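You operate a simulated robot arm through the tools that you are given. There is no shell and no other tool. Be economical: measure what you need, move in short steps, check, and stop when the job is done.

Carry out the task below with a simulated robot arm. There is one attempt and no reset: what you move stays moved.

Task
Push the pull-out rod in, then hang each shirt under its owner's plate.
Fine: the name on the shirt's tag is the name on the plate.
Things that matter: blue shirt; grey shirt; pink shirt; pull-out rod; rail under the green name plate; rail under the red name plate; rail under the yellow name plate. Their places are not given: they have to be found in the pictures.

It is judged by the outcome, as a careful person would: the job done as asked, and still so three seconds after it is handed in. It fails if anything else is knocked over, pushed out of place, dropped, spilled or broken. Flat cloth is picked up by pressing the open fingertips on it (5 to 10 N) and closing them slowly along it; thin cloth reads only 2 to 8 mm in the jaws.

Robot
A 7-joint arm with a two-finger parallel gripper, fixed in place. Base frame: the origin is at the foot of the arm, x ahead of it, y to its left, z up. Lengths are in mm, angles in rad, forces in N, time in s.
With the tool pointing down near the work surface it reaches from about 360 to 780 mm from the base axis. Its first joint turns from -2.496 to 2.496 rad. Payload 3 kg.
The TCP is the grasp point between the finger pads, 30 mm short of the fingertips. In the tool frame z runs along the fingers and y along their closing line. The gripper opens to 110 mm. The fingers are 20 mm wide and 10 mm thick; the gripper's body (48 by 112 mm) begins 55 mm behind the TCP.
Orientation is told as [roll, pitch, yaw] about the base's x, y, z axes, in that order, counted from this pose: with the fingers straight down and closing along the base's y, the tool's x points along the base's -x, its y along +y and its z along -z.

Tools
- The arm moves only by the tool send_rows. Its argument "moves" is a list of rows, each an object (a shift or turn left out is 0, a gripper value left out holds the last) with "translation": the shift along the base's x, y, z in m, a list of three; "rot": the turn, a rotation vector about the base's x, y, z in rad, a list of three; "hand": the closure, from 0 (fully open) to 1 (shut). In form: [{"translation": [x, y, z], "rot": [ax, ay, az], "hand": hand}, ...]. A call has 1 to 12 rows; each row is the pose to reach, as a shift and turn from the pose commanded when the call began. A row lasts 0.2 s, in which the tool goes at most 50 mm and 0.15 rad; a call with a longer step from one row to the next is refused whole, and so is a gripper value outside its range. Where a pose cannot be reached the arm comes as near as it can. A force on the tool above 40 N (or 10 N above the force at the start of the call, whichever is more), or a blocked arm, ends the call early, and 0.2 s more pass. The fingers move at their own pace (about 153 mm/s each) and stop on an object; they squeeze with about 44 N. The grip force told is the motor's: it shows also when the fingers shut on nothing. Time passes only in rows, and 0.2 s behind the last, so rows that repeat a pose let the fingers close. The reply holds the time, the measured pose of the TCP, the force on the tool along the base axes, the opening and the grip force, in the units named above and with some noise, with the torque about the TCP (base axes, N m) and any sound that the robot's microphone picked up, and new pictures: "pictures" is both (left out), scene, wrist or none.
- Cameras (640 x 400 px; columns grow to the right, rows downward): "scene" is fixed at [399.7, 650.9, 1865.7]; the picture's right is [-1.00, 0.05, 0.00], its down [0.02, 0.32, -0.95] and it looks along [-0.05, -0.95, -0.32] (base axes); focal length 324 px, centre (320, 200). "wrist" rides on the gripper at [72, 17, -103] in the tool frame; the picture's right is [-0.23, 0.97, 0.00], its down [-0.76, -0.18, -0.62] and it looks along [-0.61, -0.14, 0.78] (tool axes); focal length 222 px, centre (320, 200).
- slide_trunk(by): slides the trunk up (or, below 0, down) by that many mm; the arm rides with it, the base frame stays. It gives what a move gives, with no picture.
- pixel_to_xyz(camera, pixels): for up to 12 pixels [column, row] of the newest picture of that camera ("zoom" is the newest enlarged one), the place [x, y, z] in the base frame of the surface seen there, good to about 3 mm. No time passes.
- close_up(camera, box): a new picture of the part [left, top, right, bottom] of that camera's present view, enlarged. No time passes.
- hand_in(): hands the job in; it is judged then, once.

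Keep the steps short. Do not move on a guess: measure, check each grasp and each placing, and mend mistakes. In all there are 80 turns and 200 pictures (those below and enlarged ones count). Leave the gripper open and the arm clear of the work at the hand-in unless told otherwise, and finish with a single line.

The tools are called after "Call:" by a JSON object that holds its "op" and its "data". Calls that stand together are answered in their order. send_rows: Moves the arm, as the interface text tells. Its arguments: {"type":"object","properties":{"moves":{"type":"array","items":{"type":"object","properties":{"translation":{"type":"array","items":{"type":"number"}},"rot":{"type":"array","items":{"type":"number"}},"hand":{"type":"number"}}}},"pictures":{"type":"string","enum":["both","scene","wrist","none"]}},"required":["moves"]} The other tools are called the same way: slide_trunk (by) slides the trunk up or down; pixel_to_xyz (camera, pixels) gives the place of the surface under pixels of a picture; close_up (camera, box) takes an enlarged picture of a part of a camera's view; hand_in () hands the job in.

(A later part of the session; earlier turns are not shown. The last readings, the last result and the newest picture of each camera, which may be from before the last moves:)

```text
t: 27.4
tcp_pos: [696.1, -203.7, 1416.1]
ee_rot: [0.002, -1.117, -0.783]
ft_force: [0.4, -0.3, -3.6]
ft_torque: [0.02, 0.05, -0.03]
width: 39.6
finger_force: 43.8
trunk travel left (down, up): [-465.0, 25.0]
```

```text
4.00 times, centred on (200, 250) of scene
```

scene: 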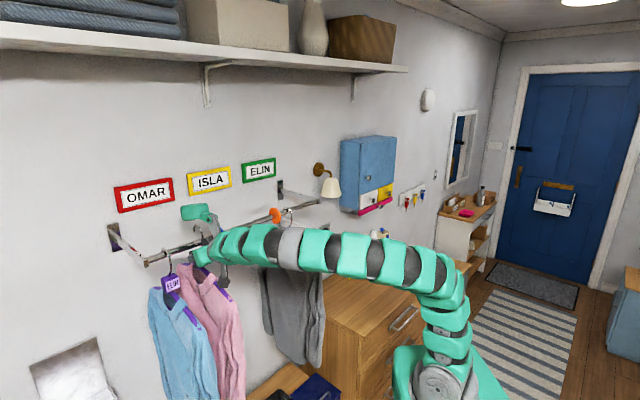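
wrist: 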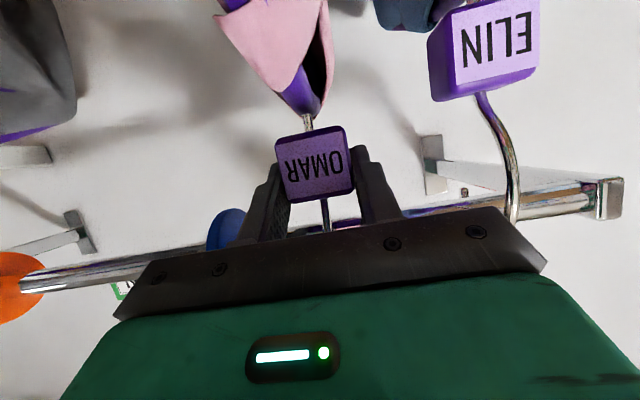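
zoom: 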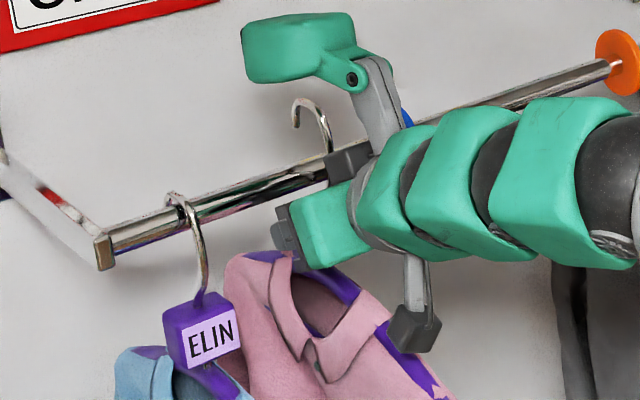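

The hook straddles the rail, stem in front and tip behind. I'll lower 45 mm slowly.

Call:
{"op": "send_rows", "data": {"moves": [{"translation": [0, 0, -0.01]}, {"translation": [0, 0, -0.02]}, {"translation": [0, 0, -0.03]}, {"translation": [0, 0, -0.038]}, {"translation": [0, 0, -0.044]}, {"translation": [0, 0, -0.044]}]}}

Call:
{"op": "close_up", "data": {"camera": "scene", "box": [120, 200, 280, 300]}}

```text
t: 28.8
tcp_pos: [694.4, -203.5, 1373.7]
ee_rot: [0.006, -1.121, -0.785]
ft_force: [10.1, -5.2, 29.7]
ft_torque: [0.02, 0.32, 0.03]
width: 39.9
finger_force: 44.1
trunk travel left (down, up): [-465.0, 25.0]
```

scene: 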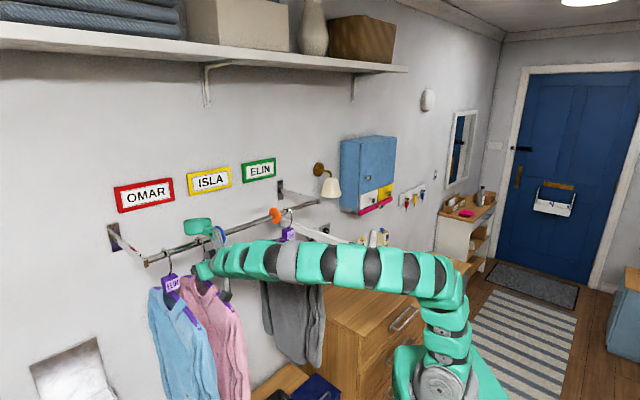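
wrist: 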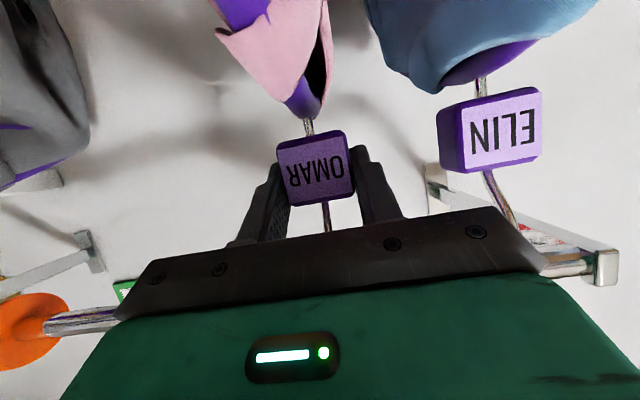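

```text
4.00 times, centred on (200, 250) of scene
```

zoom: 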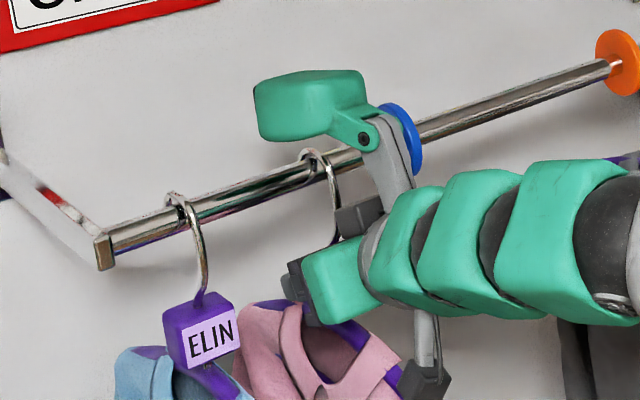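

The hook rests on the rail, with 30 N pushing up. I'll ease up 2 mm, open partway and back out.

Call:
{"op": "send_rows", "data": {"moves": [{"translation": [0, 0, 0.002]}, {"translation": [0, 0, 0.002], "hand": 0.45}, {"translation": [0, 0, 0.002], "hand": 0.45}, {"translation": [0, 0, 0.002], "hand": 0.45}, {"translation": [-0.015, 0.015, 0.004], "hand": 0.4}, {"translation": [-0.04, 0.04, 0.01]}, {"translation": [-0.07, 0.07, 0.02]}, {"translation": [-0.1, 0.1, 0.024], "hand": 0}, {"translation": [-0.13, 0.13, 0.024], "hand": 0}, {"translation": [-0.15, 0.15, 0.024], "hand": 0}]}}

Call:
{"op": "close_up", "data": {"camera": "scene", "box": [120, 200, 280, 300]}}

```text
t: 31.0
tcp_pos: [543.9, -51.9, 1393.9]
ee_rot: [0.001, -1.117, -0.786]
ft_force: [0.6, 0.0, 0.4]
ft_torque: [0.0, 0.01, 0.01]
width: 109.8
finger_force: 0.1
trunk travel left (down, up): [-465.0, 25.0]
```

scene: 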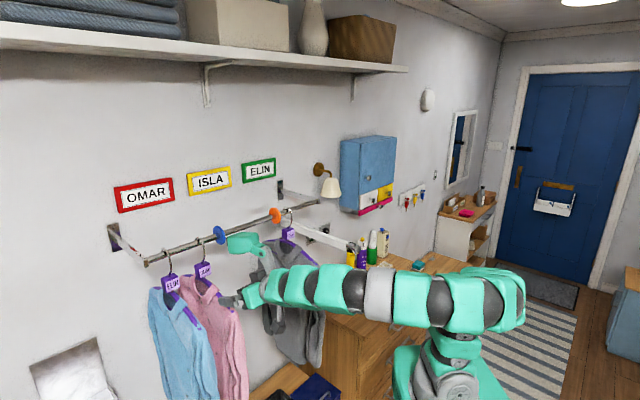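
wrist: 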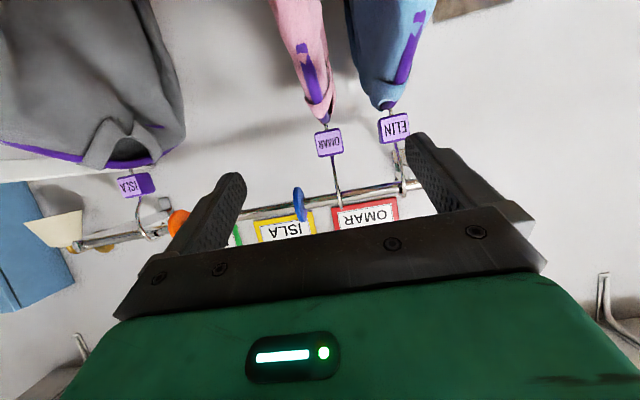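

```text
4.00 times, centred on (200, 250) of scene
```

zoom: 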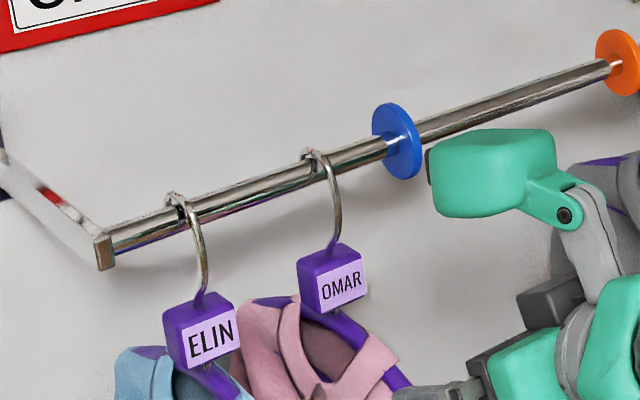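

Pink hangs in the red (OMAR) section. Next is grey: I'll move along the room side to s of about 5.

Call:
{"op": "send_rows", "data": {"moves": [{"translation": [-0.033, -0.028, 0]}, {"translation": [-0.066, -0.058, 0]}, {"translation": [-0.098, -0.089, 0]}, {"translation": [-0.129, -0.12, 0]}, {"translation": [-0.16, -0.151, 0]}, {"translation": [-0.191, -0.182, 0]}, {"translation": [-0.222, -0.212, 0]}, {"translation": [-0.25, -0.236, 0]}, {"translation": [-0.25, -0.236, 0]}]}}

Call:
{"op": "pixel_to_xyz", "data": {"camera": "wrist", "pixels": [[331, 140], [320, 140], [342, 140], [331, 130], [331, 150]]}}

```text
t: 33.0
tcp_pos: [305.5, -302.9, 1421.6]
ee_rot: [0.002, -1.117, -0.786]
ft_force: [-0.3, 0.0, -0.5]
ft_torque: [0.01, 0.0, 0.04]
width: 109.8
finger_force: 0.0
out of reach, approached as far as the arm can: row 5, 6, 7, 8, 9
trunk travel left (down, up): [-465.0, 25.0]
```

scene: 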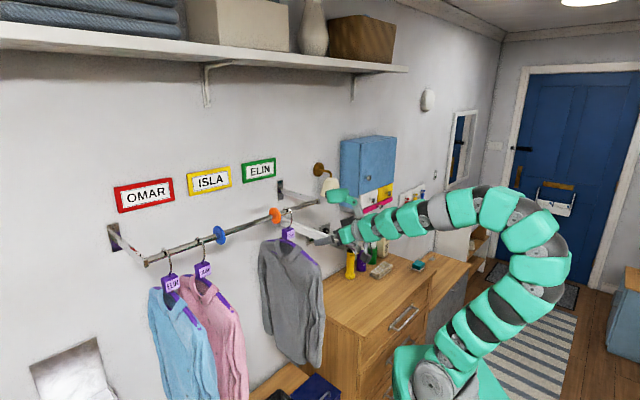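
wrist: 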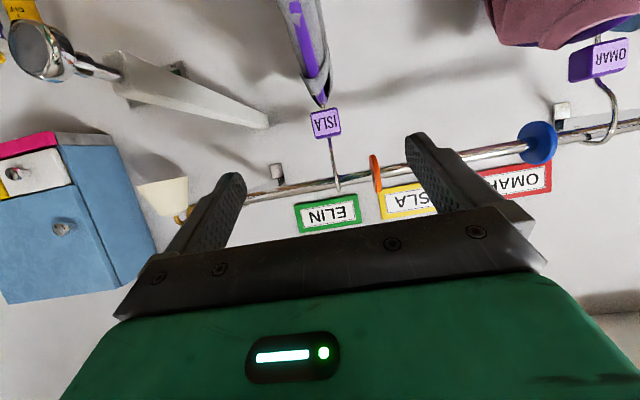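

```text
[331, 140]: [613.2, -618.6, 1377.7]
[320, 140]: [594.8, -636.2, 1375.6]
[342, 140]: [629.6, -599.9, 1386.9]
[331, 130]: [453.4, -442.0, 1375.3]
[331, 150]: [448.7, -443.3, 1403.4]
```

The arm sits at s = 2, n = 430, and the grey block is ahead at wrist pixel (326, 123). I'll measure it precisely.

Call:
{"op": "pixel_to_xyz", "data": {"camera": "wrist", "pixels": [[326, 123], [316, 123], [337, 123], [325, 113], [327, 133], [332, 160]]}}

Call:
{"op": "pixel_to_xyz", "data": {"camera": "scene", "pixels": [[287, 212], [292, 220], [285, 231], [290, 235], [267, 250], [322, 270], [225, 280], [244, 325]]}}

```text
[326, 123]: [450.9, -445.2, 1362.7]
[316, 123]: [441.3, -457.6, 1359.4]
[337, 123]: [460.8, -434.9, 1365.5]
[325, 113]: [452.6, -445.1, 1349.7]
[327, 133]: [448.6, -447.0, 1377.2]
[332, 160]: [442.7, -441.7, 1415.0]
```

```text
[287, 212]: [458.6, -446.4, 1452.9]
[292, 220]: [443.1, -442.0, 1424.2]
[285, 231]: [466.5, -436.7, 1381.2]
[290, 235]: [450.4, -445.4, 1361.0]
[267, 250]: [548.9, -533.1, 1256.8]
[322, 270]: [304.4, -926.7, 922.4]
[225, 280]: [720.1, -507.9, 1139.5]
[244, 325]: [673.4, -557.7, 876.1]
```

Grey's block centre is at s = 4, n front 634. I'll approach partway and re-read the pose, because the last command was out of reach.

Call:
{"op": "send_rows", "data": {"moves": [{"translation": [0.03, -0.03, -0.005]}, {"translation": [0.06, -0.06, -0.01]}, {"translation": [0.09, -0.09, -0.015]}, {"translation": [0.11, -0.11, -0.02]}, {"translation": [0.11, -0.11, -0.02]}], "pictures": "wrist"}}

```text
t: 34.2
tcp_pos: [413.3, -412.3, 1403.8]
ee_rot: [0.004, -1.117, -0.785]
ft_force: [0.0, 0.2, -1.3]
ft_torque: [-0.03, 0.0, -0.02]
width: 110.1
finger_force: 0.1
trunk travel left (down, up): [-465.0, 25.0]
```

wrist: 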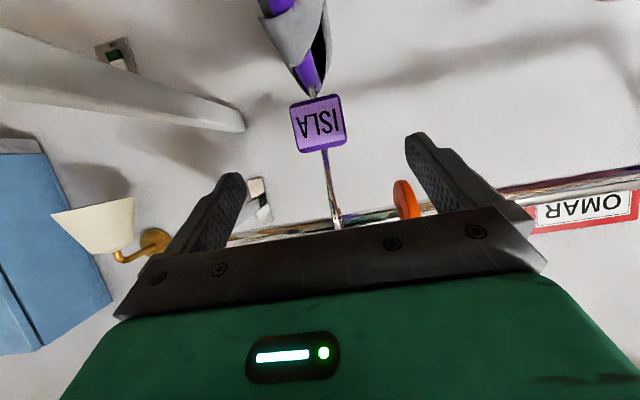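

The shift works from the reached pose. I'll lower 32 mm and move into the grip position, then close.

Call:
{"op": "send_rows", "data": {"moves": [{"translation": [0.001, 0.001, -0.02]}, {"translation": [0.002, 0.002, -0.032]}, {"translation": [0.015, -0.011, -0.032]}, {"translation": [0.028, -0.024, -0.032]}, {"translation": [0.0389, -0.0349, -0.032]}, {"translation": [0.0389, -0.0349, -0.032]}, {"translation": [0.0389, -0.0349, -0.032], "hand": 0.4}, {"translation": [0.0389, -0.0349, -0.032], "hand": 0.6}, {"translation": [0.0389, -0.0349, -0.032], "hand": 1}, {"translation": [0.0389, -0.0349, -0.032], "hand": 1}]}}

```text
t: 36.4
tcp_pos: [454.2, -449.2, 1370.8]
ee_rot: [0.002, -1.116, -0.786]
ft_force: [-0.6, -1.6, 1.0]
ft_torque: [0.12, -0.02, -0.02]
width: 39.9
finger_force: 44.2
trunk travel left (down, up): [-465.0, 25.0]
```

scene: 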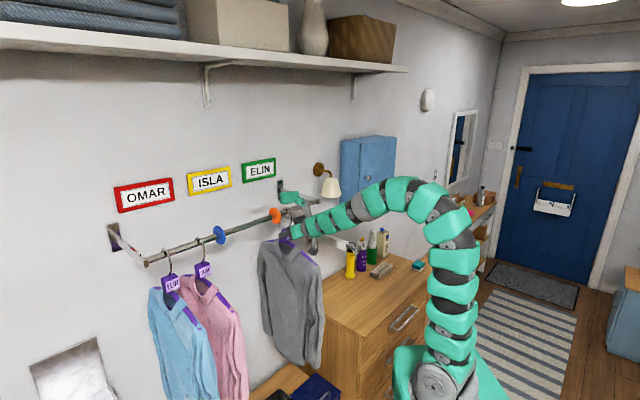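
wrist: 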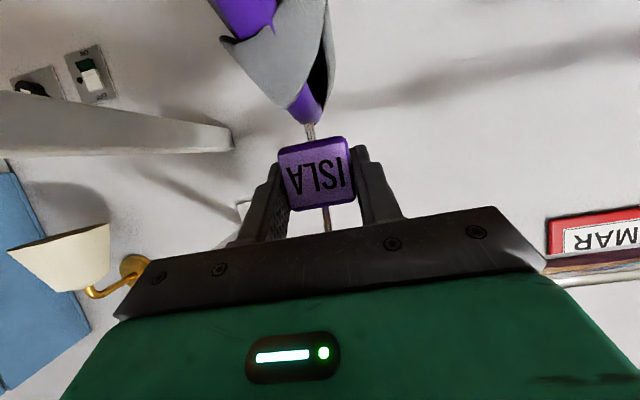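

Grey is gripped with a 39.9 mm opening. I'll lift 46 mm, then pull out 92 mm toward the room.

Call:
{"op": "send_rows", "data": {"moves": [{"translation": [0, 0, 0.012]}, {"translation": [0, 0, 0.024]}, {"translation": [0, 0, 0.036]}, {"translation": [0, 0, 0.046]}, {"translation": [0, 0, 0.046]}, {"translation": [-0.012, 0.012, 0.046]}, {"translation": [-0.025, 0.025, 0.046]}, {"translation": [-0.038, 0.038, 0.046]}, {"translation": [-0.052, 0.052, 0.046]}, {"translation": [-0.065, 0.065, 0.046]}, {"translation": [-0.065, 0.065, 0.046]}]}}

Call:
{"op": "close_up", "data": {"camera": "scene", "box": [200, 180, 360, 280]}}

```text
t: 38.8
tcp_pos: [387.3, -382.2, 1418.5]
ee_rot: [0.0, -1.117, -0.783]
ft_force: [0.6, 1.0, -3.0]
ft_torque: [0.03, 0.04, -0.02]
width: 39.7
finger_force: 44.0
trunk travel left (down, up): [-465.0, 25.0]
```

scene: 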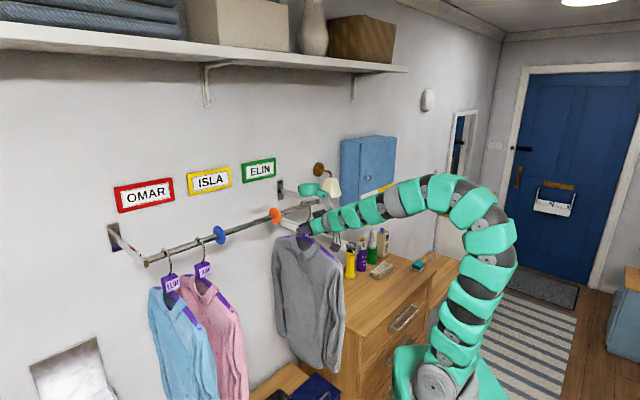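
wrist: 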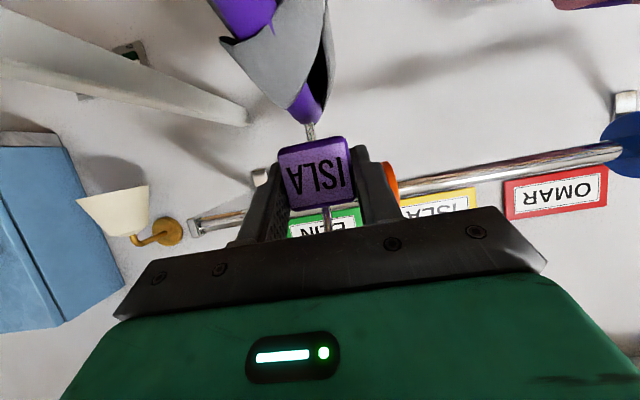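

```text
4.00 times, centred on (280, 230) of scene
```

zoom: 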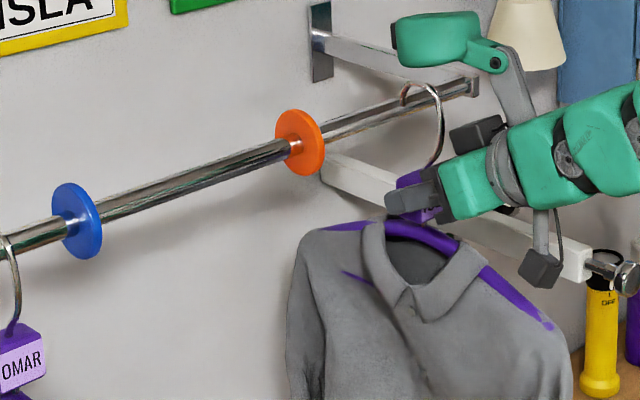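

Grey is free. I'll carry it along the rail to s of about 175, under the ISLA plate.

Call:
{"op": "send_rows", "data": {"moves": [{"translation": [0.02, 0.02, 0]}, {"translation": [0.045, 0.045, 0]}, {"translation": [0.07, 0.07, 0]}, {"translation": [0.092, 0.092, 0]}, {"translation": [0.11, 0.11, 0]}, {"translation": [0.122, 0.122, 0]}, {"translation": [0.122, 0.122, 0]}, {"translation": [0.122, 0.122, 0]}], "pictures": "wrist"}}

Call:
{"op": "close_up", "data": {"camera": "scene", "box": [160, 180, 320, 280]}}

```text
t: 40.6
tcp_pos: [512.4, -259.1, 1417.4]
ee_rot: [0.001, -1.118, -0.787]
ft_force: [-0.4, -0.7, -2.3]
ft_torque: [0.02, 0.02, -0.01]
width: 40.0
finger_force: 44.1
trunk travel left (down, up): [-465.0, 25.0]
```

wrist: 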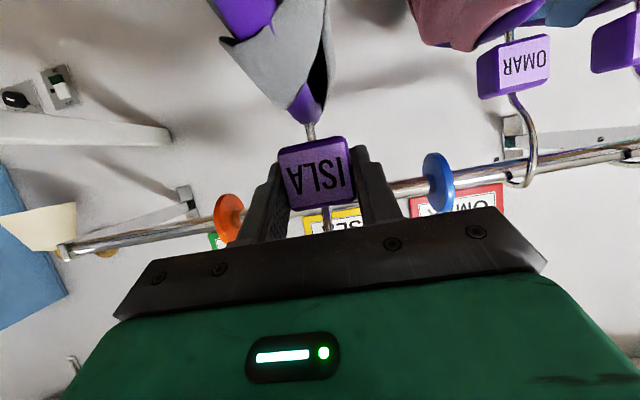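

```text
4.00 times, centred on (240, 230) of scene
```

zoom: 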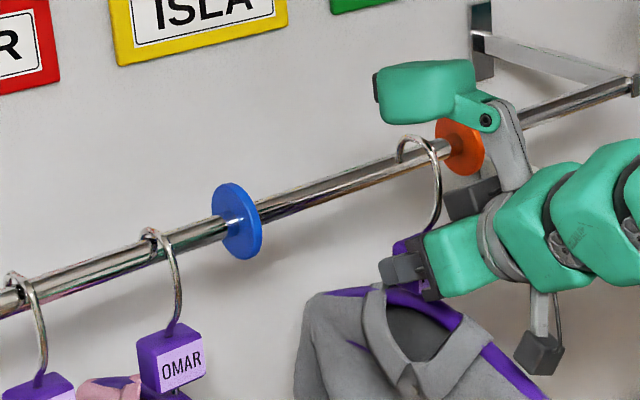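

It is at s = 179, between the discs. I'll move in over the rail and lower slowly.

Call:
{"op": "send_rows", "data": {"moves": [{"translation": [0.014, -0.014, 0.001]}, {"translation": [0.028, -0.028, 0.001]}, {"translation": [0.042, -0.042, 0.001]}, {"translation": [0.055, -0.055, 0.001]}, {"translation": [0.066, -0.066, 0.001]}, {"translation": [0.066, -0.066, 0.001]}, {"translation": [0.066, -0.066, 0.0]}, {"translation": [0.066, -0.066, -0.012]}, {"translation": [0.066, -0.066, -0.024]}, {"translation": [0.066, -0.066, -0.036]}, {"translation": [0.066, -0.066, -0.044]}, {"translation": [0.066, -0.066, -0.044]}]}}

Call:
{"op": "close_up", "data": {"camera": "scene", "box": [160, 180, 320, 280]}}

```text
t: 43.2
tcp_pos: [577.7, -327.5, 1374.9]
ee_rot: [0.001, -1.118, -0.785]
ft_force: [-0.1, -0.4, -3.3]
ft_torque: [0.01, 0.04, 0.0]
width: 40.0
finger_force: 43.5
trunk travel left (down, up): [-465.0, 25.0]
```

scene: 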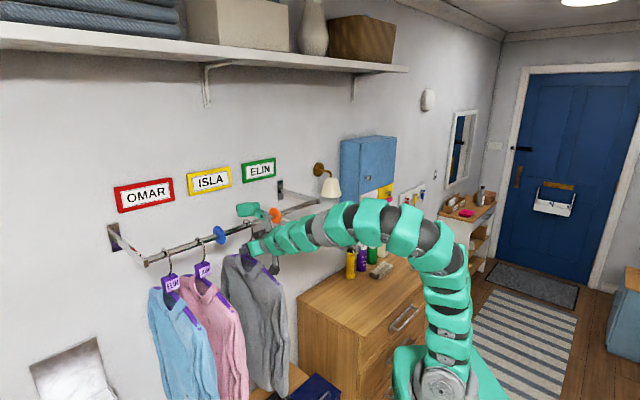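
wrist: 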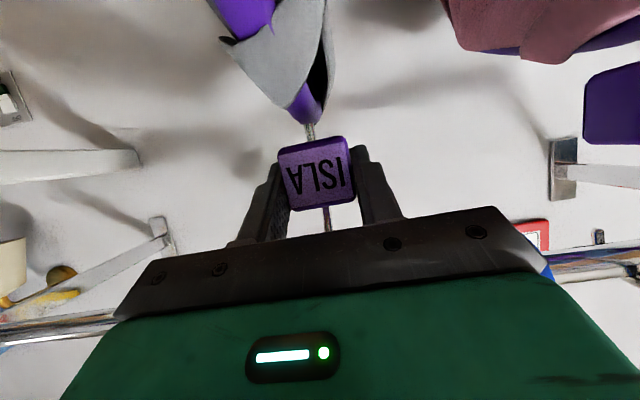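

```text
4.00 times, centred on (240, 230) of scene
```

zoom: 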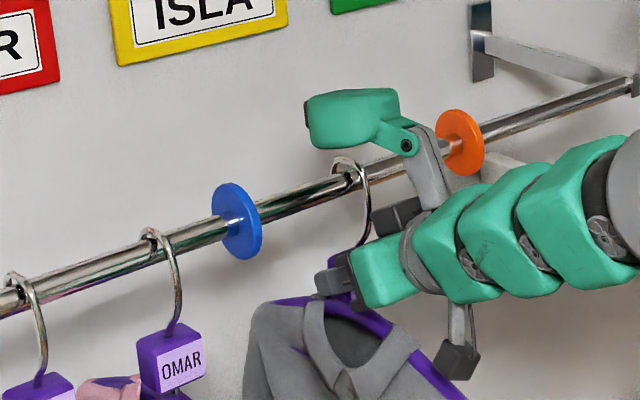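

The weight (-3.3 N) is still in the hand, 4 mm above the rest height. I'll lower 5 mm more and read the force.

Call:
{"op": "send_rows", "data": {"moves": [{"translation": [0, 0, -0.003]}, {"translation": [0, 0, -0.005]}, {"translation": [0, 0, -0.005]}], "pictures": "none"}}

```text
t: 44.0
tcp_pos: [576.4, -325.6, 1370.1]
ee_rot: [0.003, -1.117, -0.784]
ft_force: [3.5, -4.8, 12.1]
ft_torque: [0.33, 0.29, -0.01]
width: 39.8
finger_force: 43.5
trunk travel left (down, up): [-465.0, 25.0]
```

The hook now rests on the rail (+12 N). I'll open and back out.

Call:
{"op": "send_rows", "data": {"moves": [{"translation": [0, 0, 0.001]}, {"translation": [0, 0, 0.001], "hand": 0.45}, {"translation": [0, 0, 0.001], "hand": 0.4}, {"translation": [0, 0, 0.001], "hand": 0.3}, {"translation": [-0.015, 0.015, 0.004], "hand": 0.2}, {"translation": [-0.04, 0.04, 0.01]}, {"translation": [-0.07, 0.07, 0.02]}, {"translation": [-0.1, 0.1, 0.024], "hand": 0}, {"translation": [-0.13, 0.13, 0.024], "hand": 0}]}}

Call:
{"op": "close_up", "data": {"camera": "scene", "box": [130, 190, 290, 290]}}

```text
t: 46.0
tcp_pos: [447.4, -197.4, 1392.8]
ee_rot: [0.004, -1.116, -0.786]
ft_force: [0.2, 0.3, 0.1]
ft_torque: [0.02, -0.01, -0.01]
width: 109.9
finger_force: 0.1
trunk travel left (down, up): [-465.0, 25.0]
```

scene: 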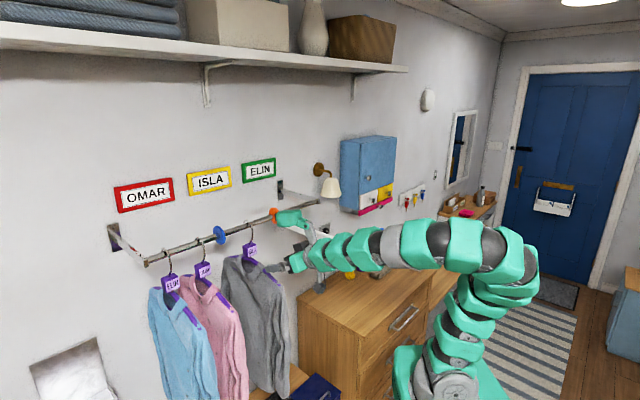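
wrist: 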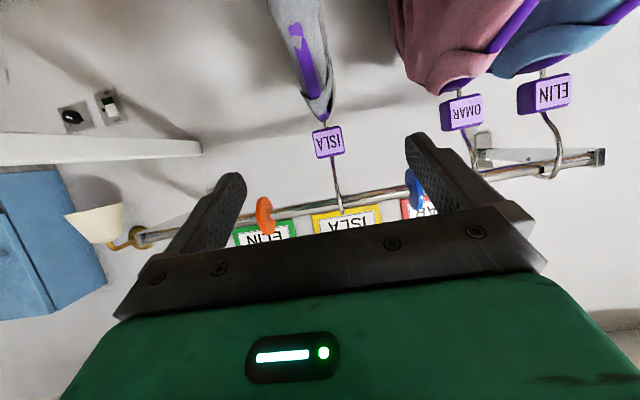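

```text
4.00 times, centred on (210, 240) of scene
```

zoom: 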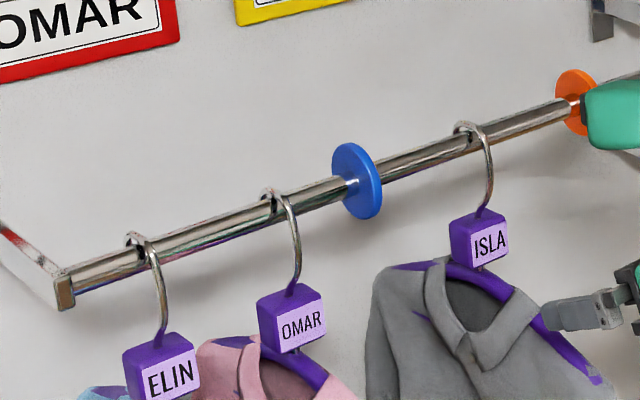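

Grey hangs under the ISLA plate. Blue has to pass in front of the other two, so it must be carried turned 90°, parallel to the rail, at about n = 375. I'll test that pose with the empty hand first: turn yaw +90° in free space.

Call:
{"op": "send_rows", "data": {"moves": [{"translation": [0.004, 0.012, 0.01], "rot": [0, 0, 0.143]}, {"translation": [0.008, 0.024, 0.02], "rot": [0, 0, 0.286]}, {"translation": [0.012, 0.036, 0.025], "rot": [0, 0, 0.428]}, {"translation": [0.016, 0.048, 0.025], "rot": [0, 0, 0.571]}, {"translation": [0.02, 0.06, 0.025], "rot": [0, 0, 0.714]}, {"translation": [0.024, 0.072, 0.025], "rot": [0, 0, 0.857]}, {"translation": [0.028, 0.084, 0.025], "rot": [0, 0, 1.0]}, {"translation": [0.032, 0.096, 0.025], "rot": [0, 0, 1.142]}, {"translation": [0.036, 0.108, 0.025], "rot": [0, 0, 1.285]}, {"translation": [0.042, 0.118, 0.025], "rot": [0, 0, 1.428]}, {"translation": [0.047, 0.127, 0.025], "rot": [0, 0, 1.571]}, {"translation": [0.047, 0.127, 0.025], "rot": [0, 0, 1.571]}]}}

Call:
{"op": "pixel_to_xyz", "data": {"camera": "scene", "pixels": [[75, 370], [40, 350], [150, 350], [163, 300], [180, 385], [288, 380], [280, 300], [245, 345], [296, 350], [215, 310]]}}

```text
t: 48.6
tcp_pos: [494.5, -70.6, 1418.7]
ee_rot: [-0.001, -1.118, 0.787]
ft_force: [-0.6, -0.4, 0.7]
ft_torque: [-0.03, 0.0, 0.01]
width: 109.9
finger_force: 0.1
trunk travel left (down, up): [-465.0, 25.0]
```

scene: 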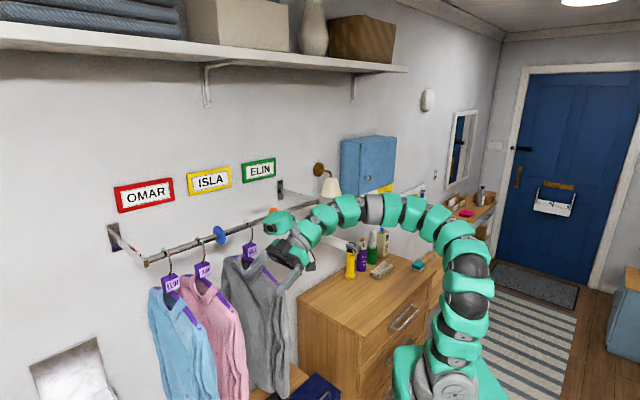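
wrist: 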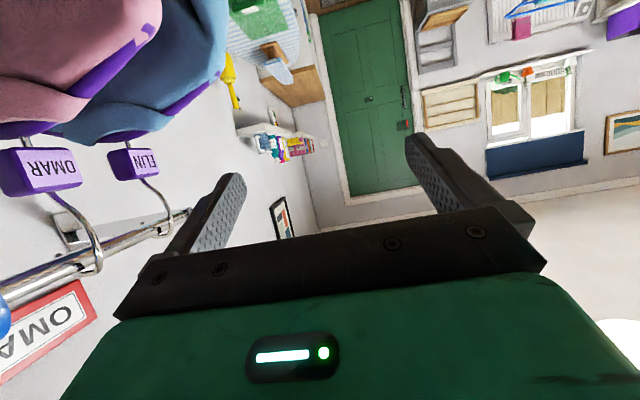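

```text
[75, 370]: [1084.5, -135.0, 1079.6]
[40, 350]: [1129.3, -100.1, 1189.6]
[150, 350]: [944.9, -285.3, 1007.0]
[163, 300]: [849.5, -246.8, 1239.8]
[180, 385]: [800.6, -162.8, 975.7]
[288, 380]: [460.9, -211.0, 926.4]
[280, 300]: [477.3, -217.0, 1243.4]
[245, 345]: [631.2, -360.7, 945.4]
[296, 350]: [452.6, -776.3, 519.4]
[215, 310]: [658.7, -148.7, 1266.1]
```

That pose is reachable. The other shirts' room-side edges are at n of about 475. I'll test the traverse to s = -60, n = 375.

Call:
{"op": "send_rows", "data": {"moves": [{"translation": [-0.04, -0.02, 0]}, {"translation": [-0.07, -0.048, 0]}, {"translation": [-0.1, -0.075, 0]}, {"translation": [-0.13, -0.102, 0]}, {"translation": [-0.16, -0.13, 0]}, {"translation": [-0.19, -0.158, 0]}, {"translation": [-0.22, -0.186, 0]}, {"translation": [-0.25, -0.214, 0]}, {"translation": [-0.272, -0.237, 0]}, {"translation": [-0.272, -0.237, 0]}]}}

```text
t: 50.8
tcp_pos: [220.6, -306.4, 1418.3]
ee_rot: [0.001, -1.116, 0.784]
ft_force: [0.8, 0.2, 0.0]
ft_torque: [0.0, 0.02, 0.02]
width: 109.7
finger_force: 0.1
trunk travel left (down, up): [-465.0, 25.0]
```

scene: 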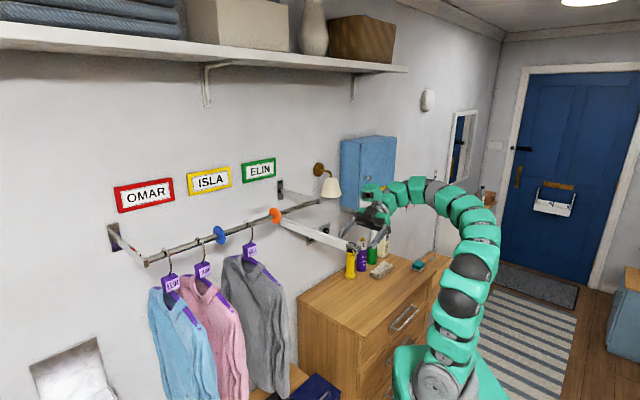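
wrist: 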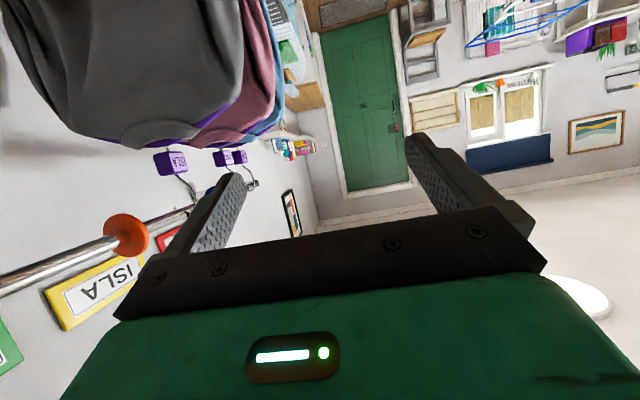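

The whole carry path is reachable. Before taking blue I'll check where the dresser edge and shirt bottoms are, to choose a safe spot in the ELIN section.

Call:
{"op": "pixel_to_xyz", "data": {"camera": "scene", "pixels": [[299, 299], [320, 310], [340, 328], [358, 340], [330, 285], [276, 395], [240, 397], [210, 395], [320, 290], [395, 325], [430, 265]]}}

Call:
{"op": "close_up", "data": {"camera": "scene", "box": [140, 250, 380, 400]}}

```text
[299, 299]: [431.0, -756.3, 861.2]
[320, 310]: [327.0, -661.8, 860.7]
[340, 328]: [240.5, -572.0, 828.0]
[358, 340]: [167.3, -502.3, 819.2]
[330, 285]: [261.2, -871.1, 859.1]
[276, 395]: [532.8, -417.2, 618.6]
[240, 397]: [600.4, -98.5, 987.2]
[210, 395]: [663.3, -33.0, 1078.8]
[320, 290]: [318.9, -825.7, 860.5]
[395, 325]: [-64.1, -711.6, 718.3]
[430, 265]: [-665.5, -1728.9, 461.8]
```

```text
2.67 times, centred on (260, 325) of scene
```

zoom: 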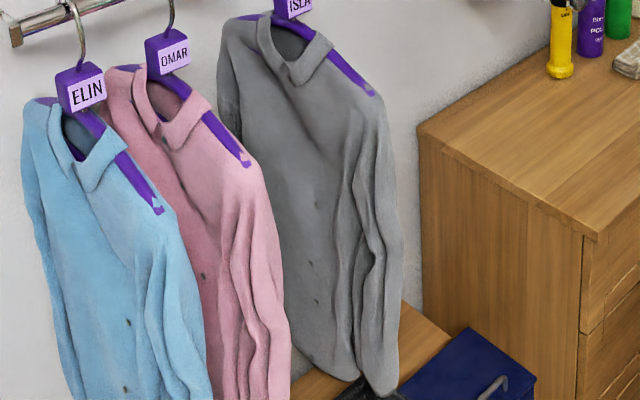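

The dresser's edge is at s = -230 and the shirts stay above and clear of it. Only the rod sleeve at s = -155 limits the spot, so s of about -35 is fine. I'll go back to blue at s = 443, turning the tool to face the wall again.

Call:
{"op": "send_rows", "data": {"moves": [{"translation": [0.0337, 0.0257, -0.002], "rot": [0, 0, -0.131]}, {"translation": [0.0673, 0.0514, -0.004], "rot": [0, 0, -0.262]}, {"translation": [0.101, 0.0771, -0.006], "rot": [0, 0, -0.393]}, {"translation": [0.1347, 0.1028, -0.008], "rot": [0, 0, -0.524]}, {"translation": [0.1683, 0.1285, -0.01], "rot": [0, 0, -0.655]}, {"translation": [0.202, 0.1543, -0.012], "rot": [0, 0, -0.786]}, {"translation": [0.2357, 0.18, -0.014], "rot": [0, 0, -0.916]}, {"translation": [0.2693, 0.2057, -0.016], "rot": [0, 0, -1.047]}, {"translation": [0.303, 0.2314, -0.018], "rot": [0, 0, -1.178]}, {"translation": [0.3367, 0.2571, -0.02], "rot": [0, 0, -1.309]}, {"translation": [0.3703, 0.2828, -0.022], "rot": [0, 0, -1.44]}, {"translation": [0.404, 0.3085, -0.024], "rot": [0, 0, -1.571]}]}}

```text
t: 53.4
tcp_pos: [628.1, 5.3, 1395.6]
ee_rot: [-0.007, -1.118, -0.776]
ft_force: [-0.3, 0.0, 0.0]
ft_torque: [0.03, 0.02, 0.01]
width: 110.3
finger_force: 0.1
trunk travel left (down, up): [-465.0, 25.0]
```

scene: 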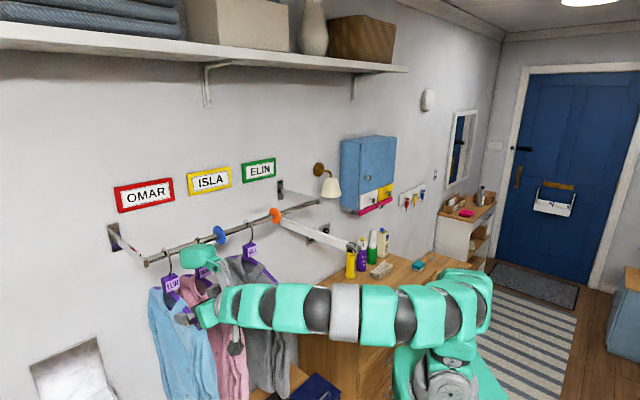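
wrist: 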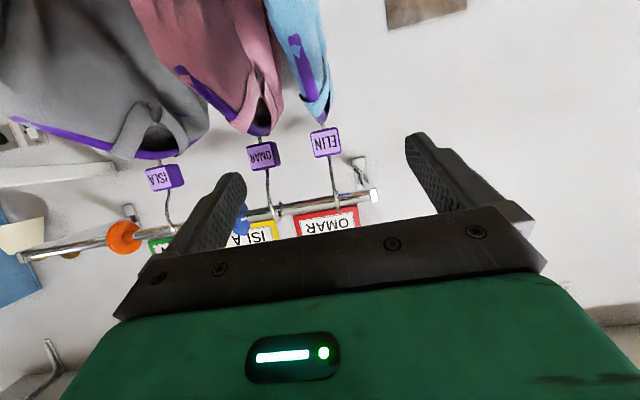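

Call:
{"op": "pixel_to_xyz", "data": {"camera": "wrist", "pixels": [[326, 143], [315, 143], [337, 143], [326, 133], [327, 153], [263, 156], [252, 156], [274, 157]]}}

```text
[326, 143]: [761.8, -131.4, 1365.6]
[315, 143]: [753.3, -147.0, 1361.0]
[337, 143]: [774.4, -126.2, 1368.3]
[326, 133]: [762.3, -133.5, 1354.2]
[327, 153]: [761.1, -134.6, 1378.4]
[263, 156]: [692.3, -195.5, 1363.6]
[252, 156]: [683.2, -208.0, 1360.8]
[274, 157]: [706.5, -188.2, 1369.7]
```

The blue block's centre is at s = 443.5 and pink is at s = 350, so I'll narrow the fingers to about 82 mm. I'll approach in two stages.

Call:
{"op": "send_rows", "data": {"moves": [{"translation": [0.018, -0.022, -0.01], "hand": 0.25}, {"translation": [0.042, -0.046, -0.02]}, {"translation": [0.066, -0.071, -0.025]}, {"translation": [0.085, -0.091, -0.025]}, {"translation": [0.101, -0.107, -0.025]}, {"translation": [0.101, -0.107, -0.025]}]}}

```text
t: 54.8
tcp_pos: [727.9, -106.6, 1369.3]
ee_rot: [0.001, -1.118, -0.785]
ft_force: [1.1, -0.2, -0.3]
ft_torque: [0.0, 0.0, -0.03]
width: 82.5
finger_force: 0.0
trunk travel left (down, up): [-465.0, 25.0]
```

scene: 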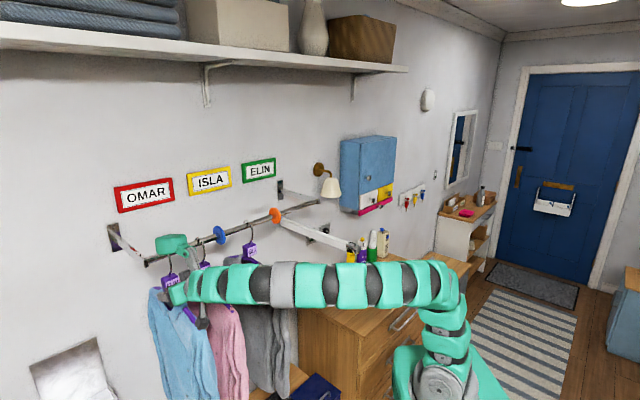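
wrist: 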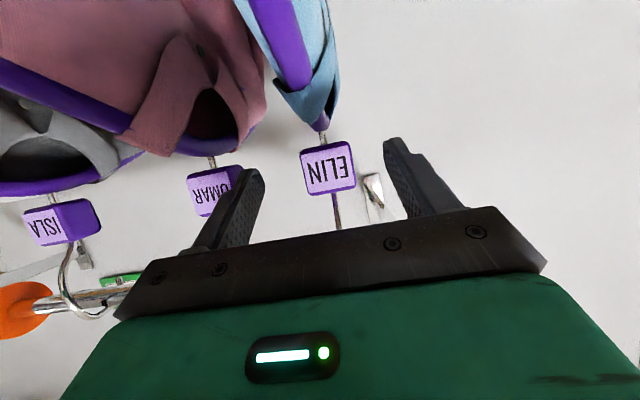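

Aligned. I'll do the final 47 mm in and close.

Call:
{"op": "send_rows", "data": {"moves": [{"translation": [0.012, -0.009, 0.002]}, {"translation": [0.025, -0.02, 0.002]}, {"translation": [0.0361, -0.0303, 0.002]}, {"translation": [0.0361, -0.0303, 0.002]}, {"translation": [0.0361, -0.0303, 0.002], "hand": 0.5}, {"translation": [0.0361, -0.0303, 0.002], "hand": 0.65}, {"translation": [0.0361, -0.0303, 0.002], "hand": 1}, {"translation": [0.0361, -0.0303, 0.002], "hand": 1}]}}

Call:
{"op": "close_up", "data": {"camera": "scene", "box": [100, 210, 260, 310]}}

```text
t: 56.6
tcp_pos: [762.6, -134.7, 1368.3]
ee_rot: [0.002, -1.116, -0.784]
ft_force: [-1.4, -0.5, 0.1]
ft_torque: [0.0, -0.02, -0.09]
width: 39.7
finger_force: 44.0
trunk travel left (down, up): [-465.0, 25.0]
```

scene: 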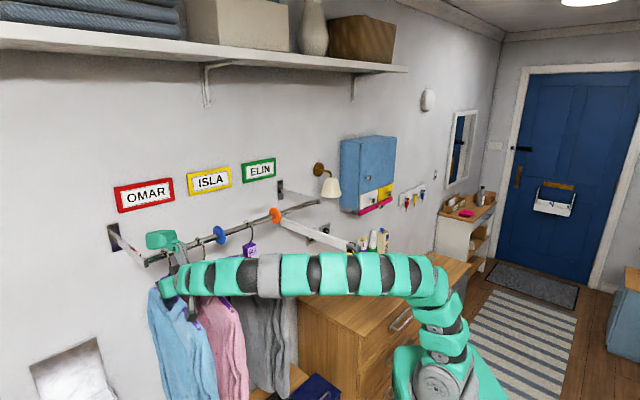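
wrist: 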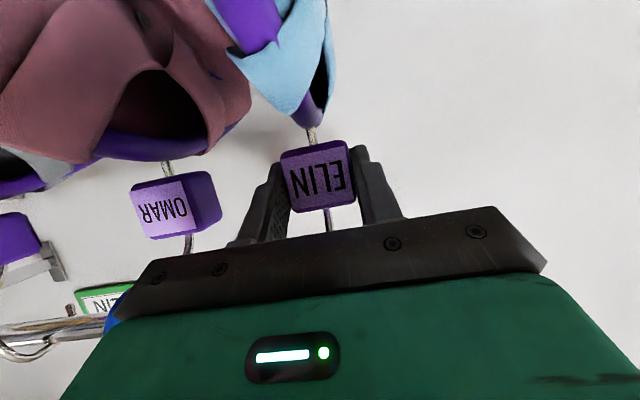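

```text
4.00 times, centred on (180, 260) of scene
```

zoom: 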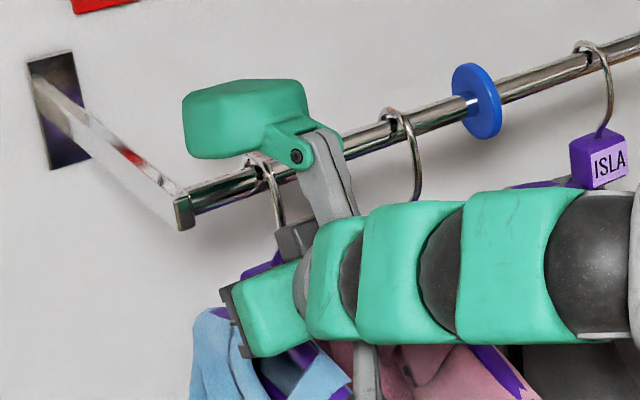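

Blue is gripped with a 39.7 mm opening. I'll lift 48 mm and pull out 92 mm.

Call:
{"op": "send_rows", "data": {"moves": [{"translation": [0, 0, 0.012]}, {"translation": [0, 0, 0.024]}, {"translation": [0, 0, 0.036]}, {"translation": [0, 0, 0.048]}, {"translation": [0, 0, 0.048]}, {"translation": [-0.01, 0.01, 0.048]}, {"translation": [-0.023, 0.023, 0.048]}, {"translation": [-0.036, 0.036, 0.048]}, {"translation": [-0.05, 0.05, 0.048]}, {"translation": [-0.065, 0.065, 0.048]}, {"translation": [-0.065, 0.065, 0.048]}]}}

Call:
{"op": "close_up", "data": {"camera": "scene", "box": [100, 210, 260, 310]}}

```text
t: 59.0
tcp_pos: [699.4, -70.3, 1418.2]
ee_rot: [0.001, -1.119, -0.784]
ft_force: [-0.3, 0.5, -2.5]
ft_torque: [0.04, 0.0, -0.01]
width: 39.7
finger_force: 43.7
trunk travel left (down, up): [-465.0, 25.0]
```

scene: 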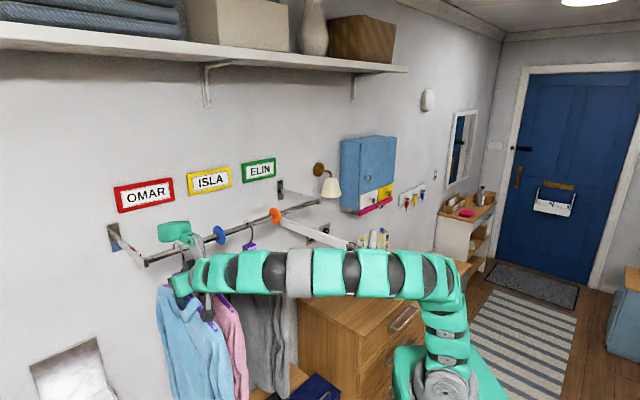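
wrist: 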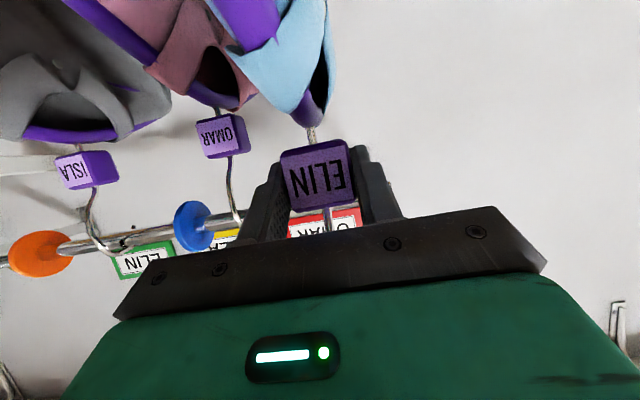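

```text
4.00 times, centred on (180, 260) of scene
```

zoom: 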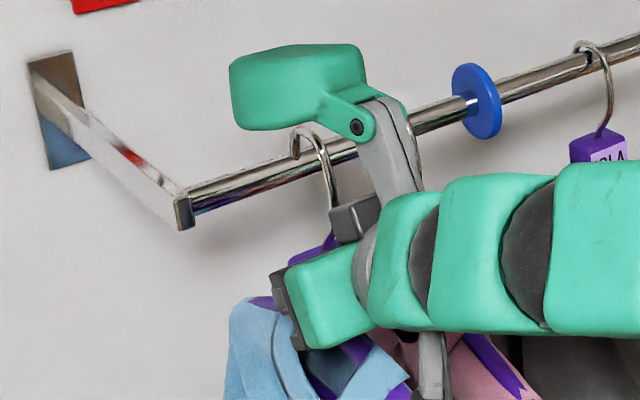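

Blue is free. I'll pull straight out to n of about 430, then begin the turn.

Call:
{"op": "send_rows", "data": {"moves": [{"translation": [-0.02, 0.02, 0]}, {"translation": [-0.042, 0.042, 0]}, {"translation": [-0.064, 0.064, 0]}, {"translation": [-0.081, 0.081, 0]}, {"translation": [-0.084, 0.084, 0], "rot": [0, 0, 0.13]}, {"translation": [-0.087, 0.087, 0], "rot": [0, 0, 0.26]}, {"translation": [-0.09, 0.09, 0], "rot": [0, 0, 0.39]}, {"translation": [-0.093, 0.093, 0], "rot": [0, 0, 0.52]}, {"translation": [-0.096, 0.096, 0], "rot": [0, 0, 0.65]}, {"translation": [-0.099, 0.099, 0], "rot": [0, 0, 0.785]}, {"translation": [-0.099, 0.099, 0], "rot": [0, 0, 0.785]}]}}

```text
t: 61.4
tcp_pos: [599.0, 27.0, 1419.8]
ee_rot: [0.001, -1.117, 0.002]
ft_force: [-0.2, -0.2, -2.8]
ft_torque: [0.03, 0.05, 0.03]
width: 39.8
finger_force: 44.1
trunk travel left (down, up): [-465.0, 25.0]
```

scene: 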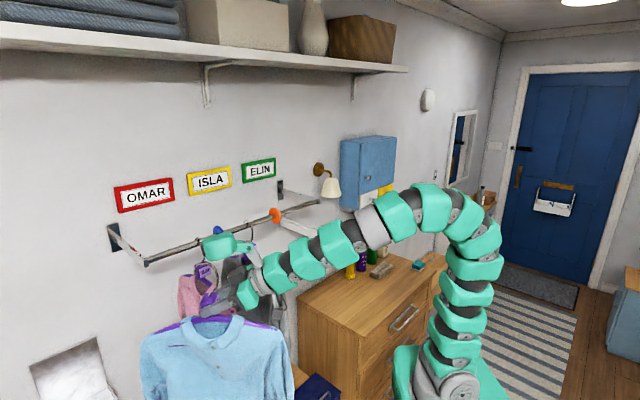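
wrist: 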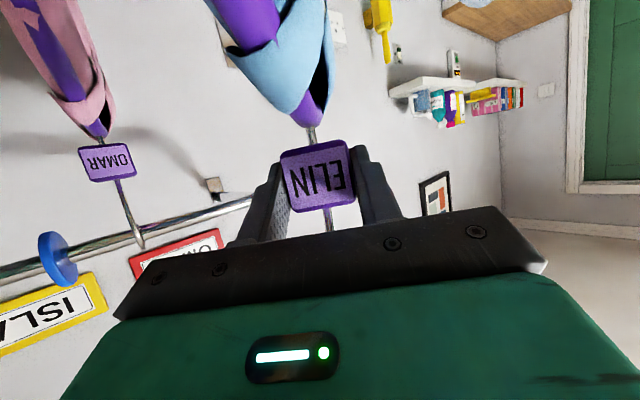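

All is clear. I'll finish the turn to +90° and shift to n = 375.

Call:
{"op": "send_rows", "data": {"moves": [{"translation": [-0.008, -0.001, 0], "rot": [0, 0, 0.131]}, {"translation": [-0.016, -0.002, 0], "rot": [0, 0, 0.262]}, {"translation": [-0.025, -0.004, 0], "rot": [0, 0, 0.393]}, {"translation": [-0.034, -0.006, 0], "rot": [0, 0, 0.524]}, {"translation": [-0.043, -0.008, 0], "rot": [0, 0, 0.655]}, {"translation": [-0.051, -0.0085, 0], "rot": [0, 0, 0.785]}, {"translation": [-0.051, -0.0085, 0], "rot": [0, 0, 0.785]}]}}

```text
t: 63.0
tcp_pos: [548.1, 18.8, 1419.3]
ee_rot: [0.006, -1.116, 0.784]
ft_force: [-0.3, 0.4, -3.6]
ft_torque: [-0.02, 0.04, 0.06]
width: 39.4
finger_force: 44.1
trunk travel left (down, up): [-465.0, 25.0]
```

scene: 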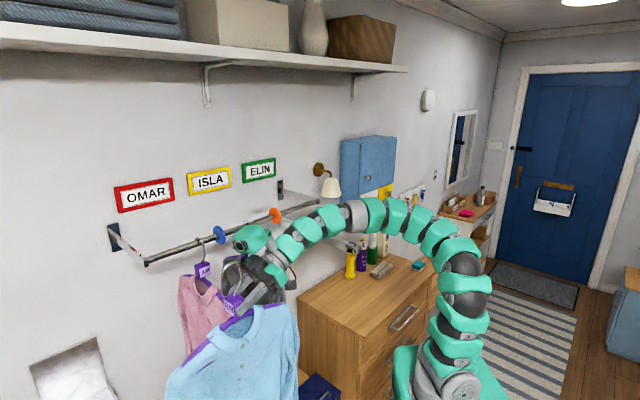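
wrist: 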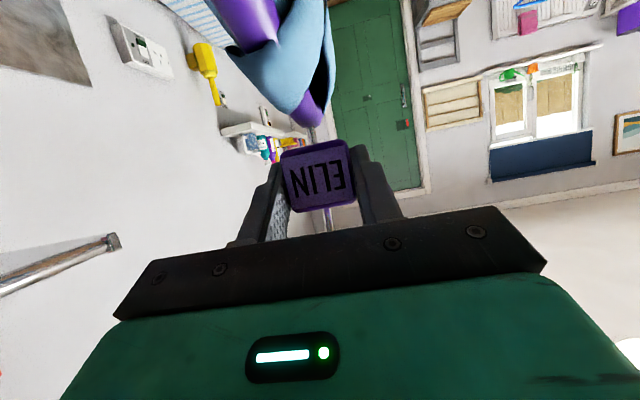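

Blue is parallel to the rail at n = 374. I'll traverse toward -s.

Call:
{"op": "send_rows", "data": {"moves": [{"translation": [-0.025, -0.025, 0]}, {"translation": [-0.05, -0.05, 0]}, {"translation": [-0.075, -0.075, 0]}, {"translation": [-0.1, -0.1, 0]}, {"translation": [-0.125, -0.125, 0]}, {"translation": [-0.15, -0.15, 0]}, {"translation": [-0.175, -0.175, 0]}, {"translation": [-0.2, -0.2, 0]}, {"translation": [-0.2, -0.2, 0]}]}}

```text
t: 65.0
tcp_pos: [348.3, -181.2, 1419.4]
ee_rot: [0.002, -1.118, 0.786]
ft_force: [-0.5, -0.8, -2.6]
ft_torque: [-0.02, 0.02, -0.04]
width: 39.6
finger_force: 44.5
trunk travel left (down, up): [-465.0, 25.0]
```

scene: 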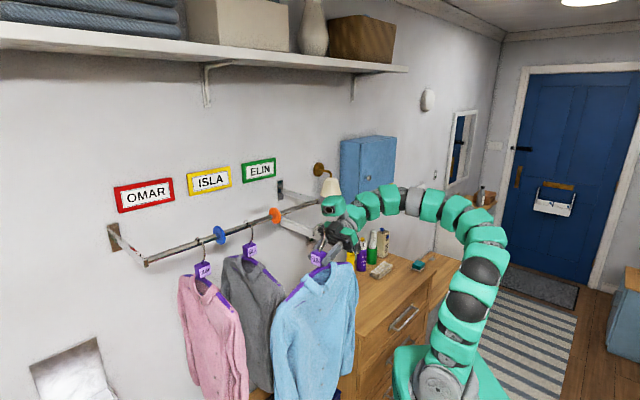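
wrist: 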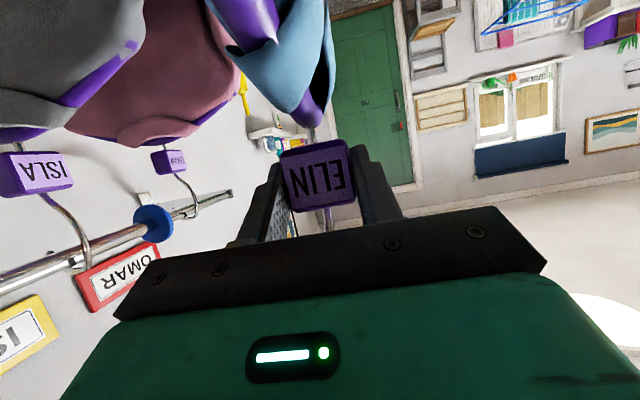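

Passing clear with no contact force. I'll continue to s of about -70.

Call:
{"op": "send_rows", "data": {"moves": [{"translation": [-0.025, -0.023, 0]}, {"translation": [-0.05, -0.045, 0]}, {"translation": [-0.075, -0.068, 0]}, {"translation": [-0.1, -0.091, 0]}, {"translation": [-0.12, -0.11, 0]}, {"translation": [-0.138, -0.128, 0]}, {"translation": [-0.138, -0.128, 0]}]}}

Call:
{"op": "close_up", "data": {"camera": "scene", "box": [220, 190, 420, 315]}}

```text
t: 66.6
tcp_pos: [210.2, -308.8, 1419.0]
ee_rot: [0.003, -1.117, 0.784]
ft_force: [0.1, -0.6, -2.3]
ft_torque: [-0.04, 0.01, -0.01]
width: 39.9
finger_force: 44.0
trunk travel left (down, up): [-465.0, 25.0]
```

scene: 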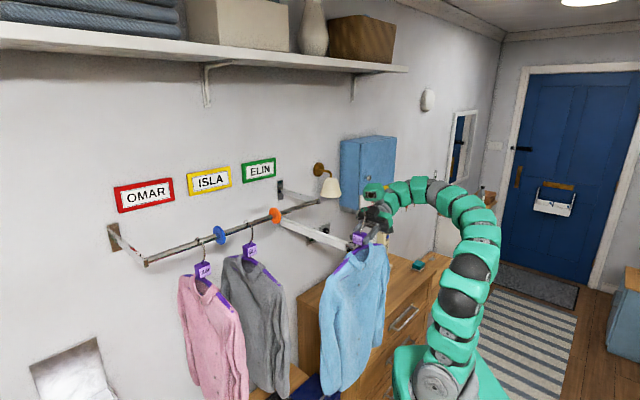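
wrist: 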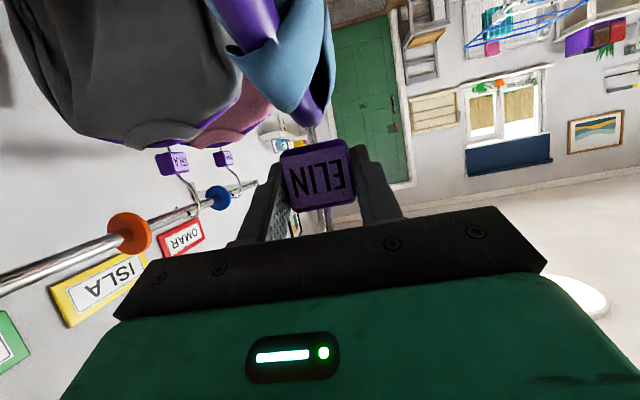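

```text
3.20 times, centred on (320, 252) of scene
```

zoom: 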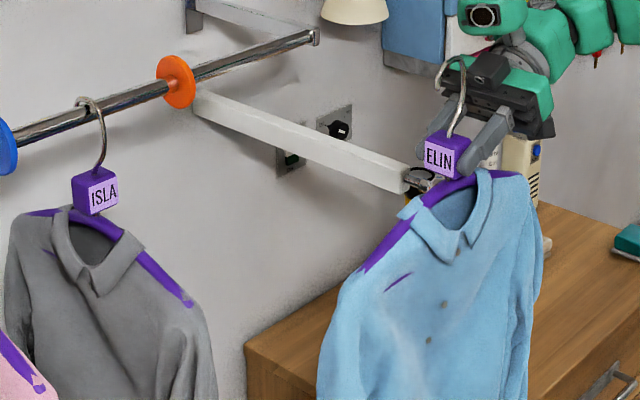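

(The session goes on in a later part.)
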